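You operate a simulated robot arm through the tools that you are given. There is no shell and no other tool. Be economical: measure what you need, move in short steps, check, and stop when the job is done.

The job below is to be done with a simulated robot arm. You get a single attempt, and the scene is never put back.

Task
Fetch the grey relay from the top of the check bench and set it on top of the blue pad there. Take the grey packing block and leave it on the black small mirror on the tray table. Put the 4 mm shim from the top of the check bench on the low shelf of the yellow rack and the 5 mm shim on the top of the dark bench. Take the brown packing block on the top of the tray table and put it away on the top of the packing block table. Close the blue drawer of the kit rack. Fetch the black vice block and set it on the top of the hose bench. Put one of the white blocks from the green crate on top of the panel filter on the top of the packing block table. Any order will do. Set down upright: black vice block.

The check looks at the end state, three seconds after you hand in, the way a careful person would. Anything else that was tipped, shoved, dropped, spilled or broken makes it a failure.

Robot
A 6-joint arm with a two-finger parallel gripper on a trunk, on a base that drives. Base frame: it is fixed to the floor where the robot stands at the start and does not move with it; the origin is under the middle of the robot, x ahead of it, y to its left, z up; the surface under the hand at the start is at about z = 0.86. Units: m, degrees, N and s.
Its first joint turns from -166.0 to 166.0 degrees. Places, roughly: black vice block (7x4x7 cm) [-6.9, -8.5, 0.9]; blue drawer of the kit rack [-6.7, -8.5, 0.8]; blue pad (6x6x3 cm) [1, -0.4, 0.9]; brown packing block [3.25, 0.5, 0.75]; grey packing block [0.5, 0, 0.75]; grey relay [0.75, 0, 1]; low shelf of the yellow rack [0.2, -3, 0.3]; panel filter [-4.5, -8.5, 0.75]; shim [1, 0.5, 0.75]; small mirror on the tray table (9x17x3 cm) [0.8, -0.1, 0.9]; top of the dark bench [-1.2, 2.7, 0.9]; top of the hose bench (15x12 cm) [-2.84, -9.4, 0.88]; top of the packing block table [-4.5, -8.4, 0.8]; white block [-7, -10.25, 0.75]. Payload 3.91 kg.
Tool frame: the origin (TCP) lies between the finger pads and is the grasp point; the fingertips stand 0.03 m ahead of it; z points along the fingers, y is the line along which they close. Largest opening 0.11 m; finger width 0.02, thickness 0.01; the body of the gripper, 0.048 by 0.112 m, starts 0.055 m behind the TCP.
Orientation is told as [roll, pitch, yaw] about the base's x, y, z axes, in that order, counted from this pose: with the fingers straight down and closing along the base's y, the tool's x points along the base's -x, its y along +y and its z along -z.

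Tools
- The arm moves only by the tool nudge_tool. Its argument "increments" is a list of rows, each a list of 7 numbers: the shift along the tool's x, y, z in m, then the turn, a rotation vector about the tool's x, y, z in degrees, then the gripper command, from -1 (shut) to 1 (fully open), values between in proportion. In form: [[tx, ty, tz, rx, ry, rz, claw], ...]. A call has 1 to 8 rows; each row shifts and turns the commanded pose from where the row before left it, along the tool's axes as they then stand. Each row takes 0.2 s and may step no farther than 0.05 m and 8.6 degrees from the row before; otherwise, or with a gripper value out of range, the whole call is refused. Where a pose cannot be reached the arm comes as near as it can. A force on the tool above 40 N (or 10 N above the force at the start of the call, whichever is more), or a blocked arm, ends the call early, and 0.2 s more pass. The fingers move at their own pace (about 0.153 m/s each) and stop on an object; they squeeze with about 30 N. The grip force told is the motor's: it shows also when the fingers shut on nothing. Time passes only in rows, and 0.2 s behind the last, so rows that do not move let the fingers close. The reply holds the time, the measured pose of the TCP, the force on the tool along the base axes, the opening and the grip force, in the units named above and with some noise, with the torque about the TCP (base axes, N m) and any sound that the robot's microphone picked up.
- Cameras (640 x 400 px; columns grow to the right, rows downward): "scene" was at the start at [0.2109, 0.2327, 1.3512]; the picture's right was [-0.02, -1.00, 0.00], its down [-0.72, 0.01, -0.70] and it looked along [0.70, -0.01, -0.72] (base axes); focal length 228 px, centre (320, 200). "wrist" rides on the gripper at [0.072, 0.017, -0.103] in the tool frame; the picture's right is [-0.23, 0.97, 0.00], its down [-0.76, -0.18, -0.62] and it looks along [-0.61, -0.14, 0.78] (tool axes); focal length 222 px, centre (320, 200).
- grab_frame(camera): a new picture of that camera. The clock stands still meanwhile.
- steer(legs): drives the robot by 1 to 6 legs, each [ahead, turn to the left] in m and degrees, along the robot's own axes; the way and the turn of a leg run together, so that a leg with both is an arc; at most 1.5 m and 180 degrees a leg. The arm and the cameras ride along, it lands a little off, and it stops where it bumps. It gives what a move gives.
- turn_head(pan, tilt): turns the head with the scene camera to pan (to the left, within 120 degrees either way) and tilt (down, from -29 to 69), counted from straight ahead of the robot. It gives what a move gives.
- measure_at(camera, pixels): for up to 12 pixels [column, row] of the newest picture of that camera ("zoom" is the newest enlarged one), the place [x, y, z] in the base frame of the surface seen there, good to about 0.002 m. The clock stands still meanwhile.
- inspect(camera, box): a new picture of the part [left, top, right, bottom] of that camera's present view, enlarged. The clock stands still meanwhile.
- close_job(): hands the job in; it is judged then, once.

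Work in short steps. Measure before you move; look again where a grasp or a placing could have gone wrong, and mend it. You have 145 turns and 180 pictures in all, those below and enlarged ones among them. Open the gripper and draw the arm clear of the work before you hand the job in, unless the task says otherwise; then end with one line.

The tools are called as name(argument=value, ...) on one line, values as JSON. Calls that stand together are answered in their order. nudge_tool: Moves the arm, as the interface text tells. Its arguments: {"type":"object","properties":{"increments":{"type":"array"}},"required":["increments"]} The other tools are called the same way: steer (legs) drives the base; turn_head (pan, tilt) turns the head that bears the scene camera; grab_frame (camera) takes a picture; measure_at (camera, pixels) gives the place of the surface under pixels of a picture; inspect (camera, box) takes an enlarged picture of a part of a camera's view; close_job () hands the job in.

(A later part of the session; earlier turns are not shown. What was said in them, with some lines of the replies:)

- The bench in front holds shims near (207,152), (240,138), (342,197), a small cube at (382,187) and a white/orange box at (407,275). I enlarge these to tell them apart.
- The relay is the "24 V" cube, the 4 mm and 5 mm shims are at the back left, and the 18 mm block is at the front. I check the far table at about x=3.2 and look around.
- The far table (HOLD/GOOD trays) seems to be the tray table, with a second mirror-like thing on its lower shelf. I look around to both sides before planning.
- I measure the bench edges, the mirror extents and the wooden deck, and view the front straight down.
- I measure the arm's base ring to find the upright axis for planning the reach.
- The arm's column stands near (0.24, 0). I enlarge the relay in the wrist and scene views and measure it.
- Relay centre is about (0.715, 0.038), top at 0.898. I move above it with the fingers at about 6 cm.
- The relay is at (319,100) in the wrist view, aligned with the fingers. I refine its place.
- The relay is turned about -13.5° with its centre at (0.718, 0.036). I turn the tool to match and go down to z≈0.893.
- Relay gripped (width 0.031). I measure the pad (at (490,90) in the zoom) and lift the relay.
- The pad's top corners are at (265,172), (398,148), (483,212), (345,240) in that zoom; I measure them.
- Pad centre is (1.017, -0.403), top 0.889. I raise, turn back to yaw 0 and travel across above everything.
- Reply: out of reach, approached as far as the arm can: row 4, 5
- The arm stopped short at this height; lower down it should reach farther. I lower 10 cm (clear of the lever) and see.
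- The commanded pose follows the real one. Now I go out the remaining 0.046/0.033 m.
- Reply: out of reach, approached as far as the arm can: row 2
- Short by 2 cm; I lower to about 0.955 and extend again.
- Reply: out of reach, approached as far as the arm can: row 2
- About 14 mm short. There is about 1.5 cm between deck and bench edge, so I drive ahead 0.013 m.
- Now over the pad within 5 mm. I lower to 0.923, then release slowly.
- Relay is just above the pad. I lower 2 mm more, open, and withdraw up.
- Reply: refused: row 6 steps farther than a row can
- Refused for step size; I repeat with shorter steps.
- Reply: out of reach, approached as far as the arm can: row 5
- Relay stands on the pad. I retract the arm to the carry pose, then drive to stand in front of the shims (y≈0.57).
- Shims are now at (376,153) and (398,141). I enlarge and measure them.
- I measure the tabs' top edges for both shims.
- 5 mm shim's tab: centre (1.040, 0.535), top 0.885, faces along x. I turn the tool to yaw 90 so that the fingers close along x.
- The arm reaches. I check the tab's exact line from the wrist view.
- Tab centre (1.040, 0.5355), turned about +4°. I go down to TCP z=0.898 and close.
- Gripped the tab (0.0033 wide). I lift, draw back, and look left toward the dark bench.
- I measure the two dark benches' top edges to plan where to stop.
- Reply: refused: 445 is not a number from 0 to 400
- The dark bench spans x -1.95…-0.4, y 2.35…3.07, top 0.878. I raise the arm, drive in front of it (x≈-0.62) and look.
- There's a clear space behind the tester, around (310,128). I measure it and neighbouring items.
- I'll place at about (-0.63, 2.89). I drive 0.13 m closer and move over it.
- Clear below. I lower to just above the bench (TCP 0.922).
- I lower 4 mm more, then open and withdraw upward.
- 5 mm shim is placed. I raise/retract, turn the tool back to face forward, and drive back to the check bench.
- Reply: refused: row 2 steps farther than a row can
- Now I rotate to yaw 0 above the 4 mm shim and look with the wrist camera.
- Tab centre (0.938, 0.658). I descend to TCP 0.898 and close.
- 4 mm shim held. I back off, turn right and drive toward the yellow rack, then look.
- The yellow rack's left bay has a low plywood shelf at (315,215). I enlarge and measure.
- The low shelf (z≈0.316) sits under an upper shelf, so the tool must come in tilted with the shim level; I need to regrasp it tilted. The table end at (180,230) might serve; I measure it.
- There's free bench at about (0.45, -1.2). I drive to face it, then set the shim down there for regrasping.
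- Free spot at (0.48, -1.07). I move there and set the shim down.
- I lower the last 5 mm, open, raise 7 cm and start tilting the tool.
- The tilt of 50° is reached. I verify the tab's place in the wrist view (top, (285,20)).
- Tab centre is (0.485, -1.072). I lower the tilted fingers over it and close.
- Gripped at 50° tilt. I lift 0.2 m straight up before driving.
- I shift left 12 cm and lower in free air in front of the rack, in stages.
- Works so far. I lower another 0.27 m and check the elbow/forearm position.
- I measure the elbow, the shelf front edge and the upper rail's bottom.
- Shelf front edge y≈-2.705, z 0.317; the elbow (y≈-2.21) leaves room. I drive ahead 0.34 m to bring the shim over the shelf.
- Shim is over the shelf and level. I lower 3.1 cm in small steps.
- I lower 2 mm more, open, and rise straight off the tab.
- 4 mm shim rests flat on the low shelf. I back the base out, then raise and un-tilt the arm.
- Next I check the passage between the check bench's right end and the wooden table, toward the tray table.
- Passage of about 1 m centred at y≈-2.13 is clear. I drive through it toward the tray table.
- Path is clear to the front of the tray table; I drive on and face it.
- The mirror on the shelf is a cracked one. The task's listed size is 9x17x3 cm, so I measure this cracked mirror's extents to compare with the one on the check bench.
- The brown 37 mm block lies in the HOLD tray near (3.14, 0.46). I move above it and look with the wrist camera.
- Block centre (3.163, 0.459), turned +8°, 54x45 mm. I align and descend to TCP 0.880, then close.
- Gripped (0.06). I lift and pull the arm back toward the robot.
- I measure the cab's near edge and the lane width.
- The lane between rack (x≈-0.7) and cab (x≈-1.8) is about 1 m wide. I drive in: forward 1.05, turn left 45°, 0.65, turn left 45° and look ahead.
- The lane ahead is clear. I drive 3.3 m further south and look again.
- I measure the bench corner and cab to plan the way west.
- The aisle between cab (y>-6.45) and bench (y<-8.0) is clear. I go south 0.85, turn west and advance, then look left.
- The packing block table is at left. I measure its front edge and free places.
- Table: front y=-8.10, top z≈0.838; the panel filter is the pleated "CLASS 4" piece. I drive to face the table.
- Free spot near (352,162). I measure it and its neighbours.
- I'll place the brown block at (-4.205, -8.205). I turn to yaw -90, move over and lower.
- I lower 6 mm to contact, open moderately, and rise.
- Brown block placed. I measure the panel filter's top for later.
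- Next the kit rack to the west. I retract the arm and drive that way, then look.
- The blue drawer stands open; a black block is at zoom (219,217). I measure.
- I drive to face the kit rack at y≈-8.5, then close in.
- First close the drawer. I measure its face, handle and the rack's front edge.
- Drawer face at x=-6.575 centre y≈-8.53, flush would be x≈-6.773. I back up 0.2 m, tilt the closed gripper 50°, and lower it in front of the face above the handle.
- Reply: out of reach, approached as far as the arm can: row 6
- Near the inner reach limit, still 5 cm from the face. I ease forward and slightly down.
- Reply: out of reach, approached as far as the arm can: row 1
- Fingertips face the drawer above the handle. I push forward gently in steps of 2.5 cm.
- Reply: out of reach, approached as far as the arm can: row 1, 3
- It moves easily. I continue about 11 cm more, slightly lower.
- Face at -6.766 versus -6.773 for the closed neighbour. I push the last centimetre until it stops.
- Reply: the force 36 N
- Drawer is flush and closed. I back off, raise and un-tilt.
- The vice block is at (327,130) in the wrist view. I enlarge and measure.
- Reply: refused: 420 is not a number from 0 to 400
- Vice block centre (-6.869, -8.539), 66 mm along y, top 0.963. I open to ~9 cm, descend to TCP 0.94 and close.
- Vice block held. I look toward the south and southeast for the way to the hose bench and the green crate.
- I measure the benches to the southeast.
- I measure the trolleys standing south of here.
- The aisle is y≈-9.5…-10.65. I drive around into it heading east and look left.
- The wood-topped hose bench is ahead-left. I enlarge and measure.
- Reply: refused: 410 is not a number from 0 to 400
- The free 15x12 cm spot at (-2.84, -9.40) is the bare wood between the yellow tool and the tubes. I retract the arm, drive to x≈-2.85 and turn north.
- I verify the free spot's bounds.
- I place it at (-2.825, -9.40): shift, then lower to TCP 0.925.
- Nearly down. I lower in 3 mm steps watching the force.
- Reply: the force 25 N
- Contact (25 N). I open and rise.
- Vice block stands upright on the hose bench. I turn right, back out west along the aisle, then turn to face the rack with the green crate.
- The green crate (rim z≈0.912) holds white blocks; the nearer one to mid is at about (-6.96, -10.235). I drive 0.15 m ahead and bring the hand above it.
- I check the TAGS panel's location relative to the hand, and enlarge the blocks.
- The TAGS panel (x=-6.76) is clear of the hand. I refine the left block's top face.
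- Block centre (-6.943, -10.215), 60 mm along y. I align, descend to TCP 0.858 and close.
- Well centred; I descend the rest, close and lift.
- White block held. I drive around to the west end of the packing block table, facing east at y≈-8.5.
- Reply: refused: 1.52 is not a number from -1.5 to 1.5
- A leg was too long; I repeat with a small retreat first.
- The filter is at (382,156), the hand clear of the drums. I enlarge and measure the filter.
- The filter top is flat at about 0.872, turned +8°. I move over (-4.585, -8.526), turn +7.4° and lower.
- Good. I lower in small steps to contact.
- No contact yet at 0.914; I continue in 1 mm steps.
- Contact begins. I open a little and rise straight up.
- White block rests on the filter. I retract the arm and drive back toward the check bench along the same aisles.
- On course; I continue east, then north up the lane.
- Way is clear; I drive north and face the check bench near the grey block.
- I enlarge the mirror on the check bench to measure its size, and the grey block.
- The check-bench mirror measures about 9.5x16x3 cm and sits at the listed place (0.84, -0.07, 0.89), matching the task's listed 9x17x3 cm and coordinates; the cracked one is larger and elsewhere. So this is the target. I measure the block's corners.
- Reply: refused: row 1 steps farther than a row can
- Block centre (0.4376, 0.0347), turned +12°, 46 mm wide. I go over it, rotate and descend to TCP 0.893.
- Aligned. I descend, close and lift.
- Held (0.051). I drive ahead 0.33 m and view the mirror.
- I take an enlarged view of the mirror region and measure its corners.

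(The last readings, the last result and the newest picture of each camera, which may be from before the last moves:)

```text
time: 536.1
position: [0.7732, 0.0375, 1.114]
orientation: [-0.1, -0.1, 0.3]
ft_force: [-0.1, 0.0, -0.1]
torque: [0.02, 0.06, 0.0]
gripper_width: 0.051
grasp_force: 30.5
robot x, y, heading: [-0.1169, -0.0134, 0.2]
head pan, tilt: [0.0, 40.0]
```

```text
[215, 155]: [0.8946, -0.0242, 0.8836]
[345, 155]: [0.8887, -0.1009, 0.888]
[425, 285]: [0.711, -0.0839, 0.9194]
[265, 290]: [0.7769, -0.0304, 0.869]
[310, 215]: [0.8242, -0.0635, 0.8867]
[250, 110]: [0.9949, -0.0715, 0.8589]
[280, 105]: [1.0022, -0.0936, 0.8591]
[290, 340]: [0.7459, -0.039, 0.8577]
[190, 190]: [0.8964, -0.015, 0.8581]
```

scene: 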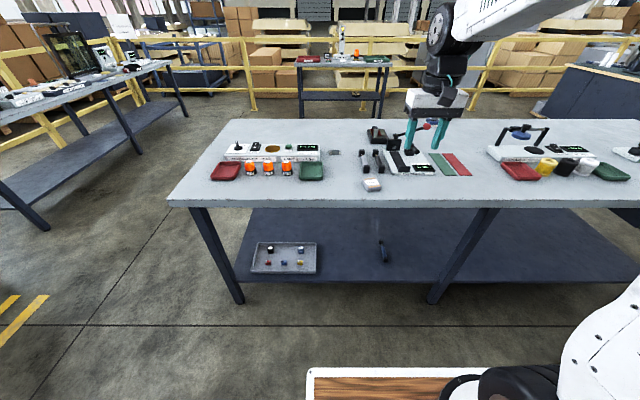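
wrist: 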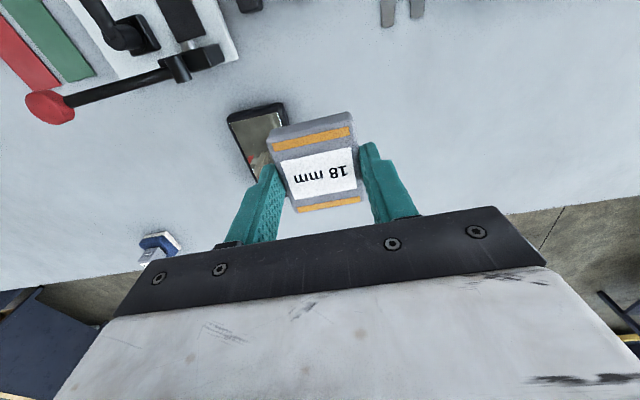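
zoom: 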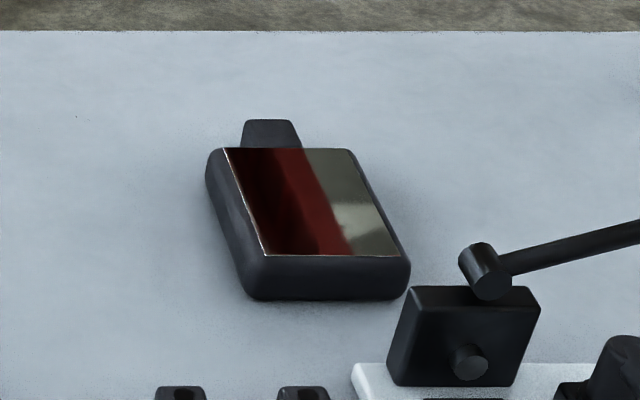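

Mirror glass centre is about (0.832, -0.066), z 0.887. I move over it and lower to TCP 0.926.

nudge_tool(increments=[[-0.02, -0.035, 0, 0, 0, 0, -1], [-0.02, -0.035, 0, 0, 0, 0, -1], [-0.019, -0.0335, 0, 0, 0, 0, -1], [0, 0, 0.045, 0, 0, 0, -1], [0, 0, 0.045, 0, 0, 0, -1], [0, 0, 0.045, 0, 0, 0, -1], [0, 0, 0.045, 0, 0, 0, -1], [0, 0, 0.005, 0, 0, 0, -1]])

inspect(camera="scene", box=[350, 140, 446, 200])

```text
time: 537.9
position: [0.8335, -0.0649, 0.9288]
orientation: [-0.2, -0.1, 0.3]
ft_force: [-0.5, -1.0, -0.6]
torque: [0.03, 0.02, -0.02]
gripper_width: 0.0511
grasp_force: 29.2
robot x, y, heading: [-0.1185, -0.0155, 0.3]
head pan, tilt: [0.0, 40.0]
```

```text
6.67 times, centred on (398, 170) of scene
```

zoom: 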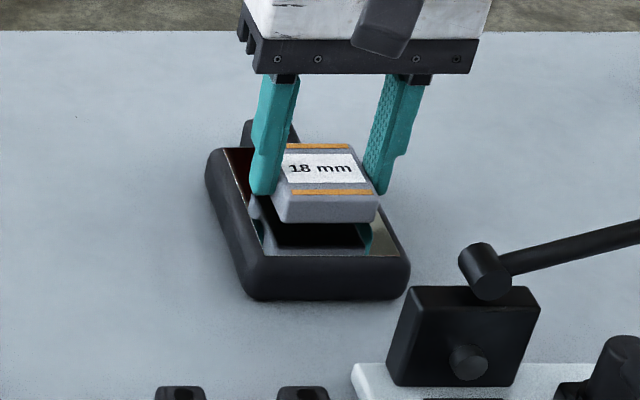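

Centred over the glass. I lower gently.

nudge_tool(increments=[[0, 0, 0.003, 0, 0, 0, -1], [0, 0, 0.0015, 0, 0, 0, -1], [0, 0, 0.001, 0, 0, 0, -1], [0, 0, 0, 0, 0, 0, -1]])

inspect(camera="scene", box=[374, 155, 422, 190])

```text
time: 538.9
position: [0.8329, -0.064, 0.9233]
orientation: [0.0, 0.0, 0.4]
ft_force: [0.1, -0.3, -0.9]
torque: [0.05, 0.0, -0.01]
gripper_width: 0.0511
grasp_force: 29.9
robot x, y, heading: [-0.1165, -0.018, 0.3]
head pan, tilt: [0.0, 40.0]
```

```text
11.43 times, centred on (398, 172) of scene
```

zoom: 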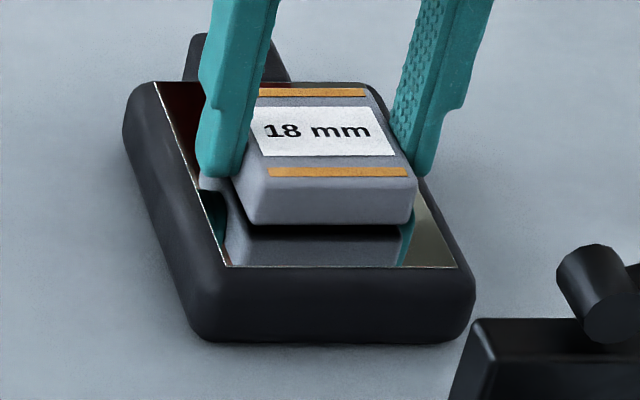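

nudge_tool(increments=[[0, 0, 0.001, 0, 0, 0, -1], [0, 0, 0.001, 0, 0, 0, -1], [0, 0, 0, 0, 0, 0, -1]])

```text
time: 539.7
position: [0.8335, -0.0655, 0.9211]
orientation: [-0.2, -0.1, 0.3]
ft_force: [0.1, -0.7, -1.1]
torque: [0.0, -0.05, -0.01]
gripper_width: 0.0508
grasp_force: 29.9
robot x, y, heading: [-0.1178, -0.0155, 0.0]
head pan, tilt: [0.0, 40.0]
```

Still no contact; another 1–1.5 mm.

nudge_tool(increments=[[0, 0, 0.0008, 0, 0, 0, -1], [0, 0, 0.0007, 0, 0, 0, -1], [0, 0, 0, 0, 0, 0, -1]])

inspect(camera="scene", box=[374, 155, 422, 190])

```text
time: 540.5
position: [0.8338, -0.0646, 0.9221]
orientation: [-0.1, -0.2, 0.2]
ft_force: [-2.6, 1.0, 12.5]
torque: [0.1, 0.28, 0.02]
gripper_width: 0.0509
grasp_force: 29.9
robot x, y, heading: [-0.1138, -0.0169, 0.5]
head pan, tilt: [0.0, 40.0]
```

```text
11.43 times, centred on (398, 172) of scene
```

zoom: 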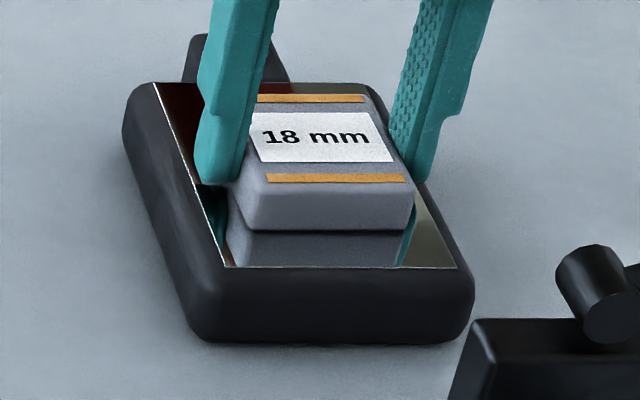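

Contact (12 N). I open and rise straight up, then view the result and the relay.

nudge_tool(increments=[[0, 0, -0.0005, 0, 0, 0, -0.8], [0, 0, 0, 0, 0, 0, 0.1], [0, 0, 0, 0, 0, 0, 0.2], [0, 0, -0.03, 0, 0, 0, 0.2], [0, 0, -0.045, 0, 0, 0, 0.2], [0, 0, -0.045, 0, 0, 0, 0.2], [0, 0, -0.045, 0, 0, 0, 0.2], [0.04, 0, -0.02, 0, 0, 0, 0.2]])

inspect(camera="scene", box=[350, 140, 446, 200])

grab_frame(camera="scene")

```text
time: 542.3
position: [0.7922, -0.0651, 1.1048]
orientation: [-0.1, -0.1, 0.3]
ft_force: [0.8, 0.0, -0.9]
torque: [-0.01, 0.04, 0.01]
gripper_width: 0.066
grasp_force: 0.0
robot x, y, heading: [-0.1176, -0.0139, 0.3]
head pan, tilt: [0.0, 40.0]
```

```text
6.67 times, centred on (398, 170) of scene
```

zoom: 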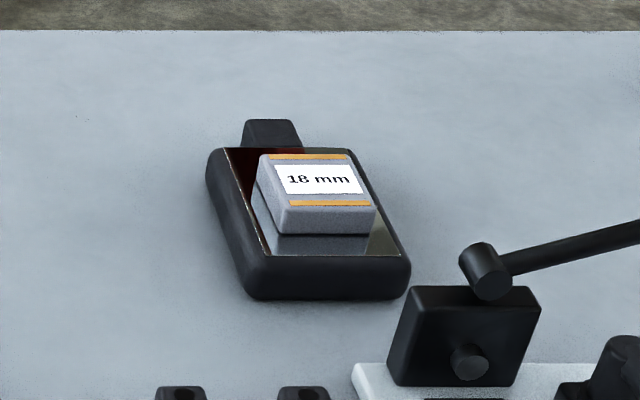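

```text
47 pictures are left
```

scene: 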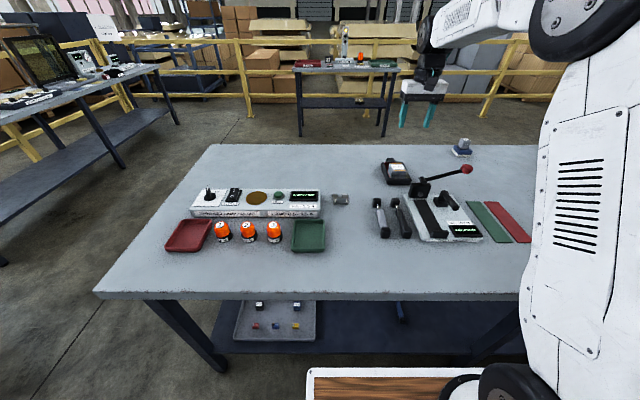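

The grey block rests on the black mirror. A last check of the relay on its pad at (462,147), and I withdraw the arm from the bench.

inspect(camera="scene", box=[430, 125, 494, 165])

nudge_tool(increments=[[0.04, 0, -0.02, 0, 0, 0, 0.5], [0.045, 0, -0.02, 0, 0, 0, 1], [0.045, 0, 0, 0, 0, 0, 1]])

steer(legs=[[-0.4, 0]])

```text
10.00 times, centred on (462, 145) of scene
```

zoom: 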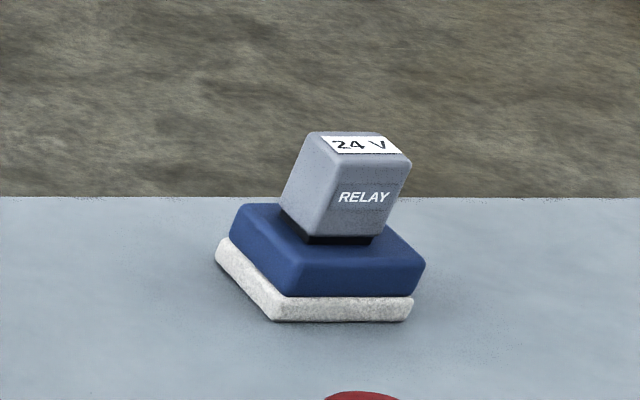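

```text
time: 543.1
position: [0.6616, -0.0647, 1.1442]
orientation: [-0.1, 0.1, 0.4]
ft_force: [-0.1, 0.4, -1.6]
torque: [-0.02, 0.04, -0.02]
gripper_width: 0.11
grasp_force: 0.0
robot x, y, heading: [-0.1138, -0.014, 0.3]
head pan, tilt: [0.0, 40.0]
```

```text
time: 545.6
position: [0.2611, -0.0646, 1.1456]
orientation: [-0.1, -0.1, 0.6]
ft_force: [-1.1, 0.4, -0.1]
torque: [-0.03, -0.01, 0.01]
gripper_width: 0.1102
grasp_force: 0.0
robot x, y, heading: [-0.5192, -0.0173, 0.7]
head pan, tilt: [0.0, 40.0]
```

The relay stands squarely on the pad, the gripper is open and the arm is clear of the bench; all the jobs are done, so I hand in.

close_job()

```text
The job is handed in.
```

I did every item and handed the job in, but one placement rests on a judgement call. I put the grey packing block on the black mirror on the check bench. The task says "on the tray table", but the listed place and the 9x17x3 cm size match the check-bench mirror. The only mirror I saw on the tray table is a larger, cracked one on its lower shelf.
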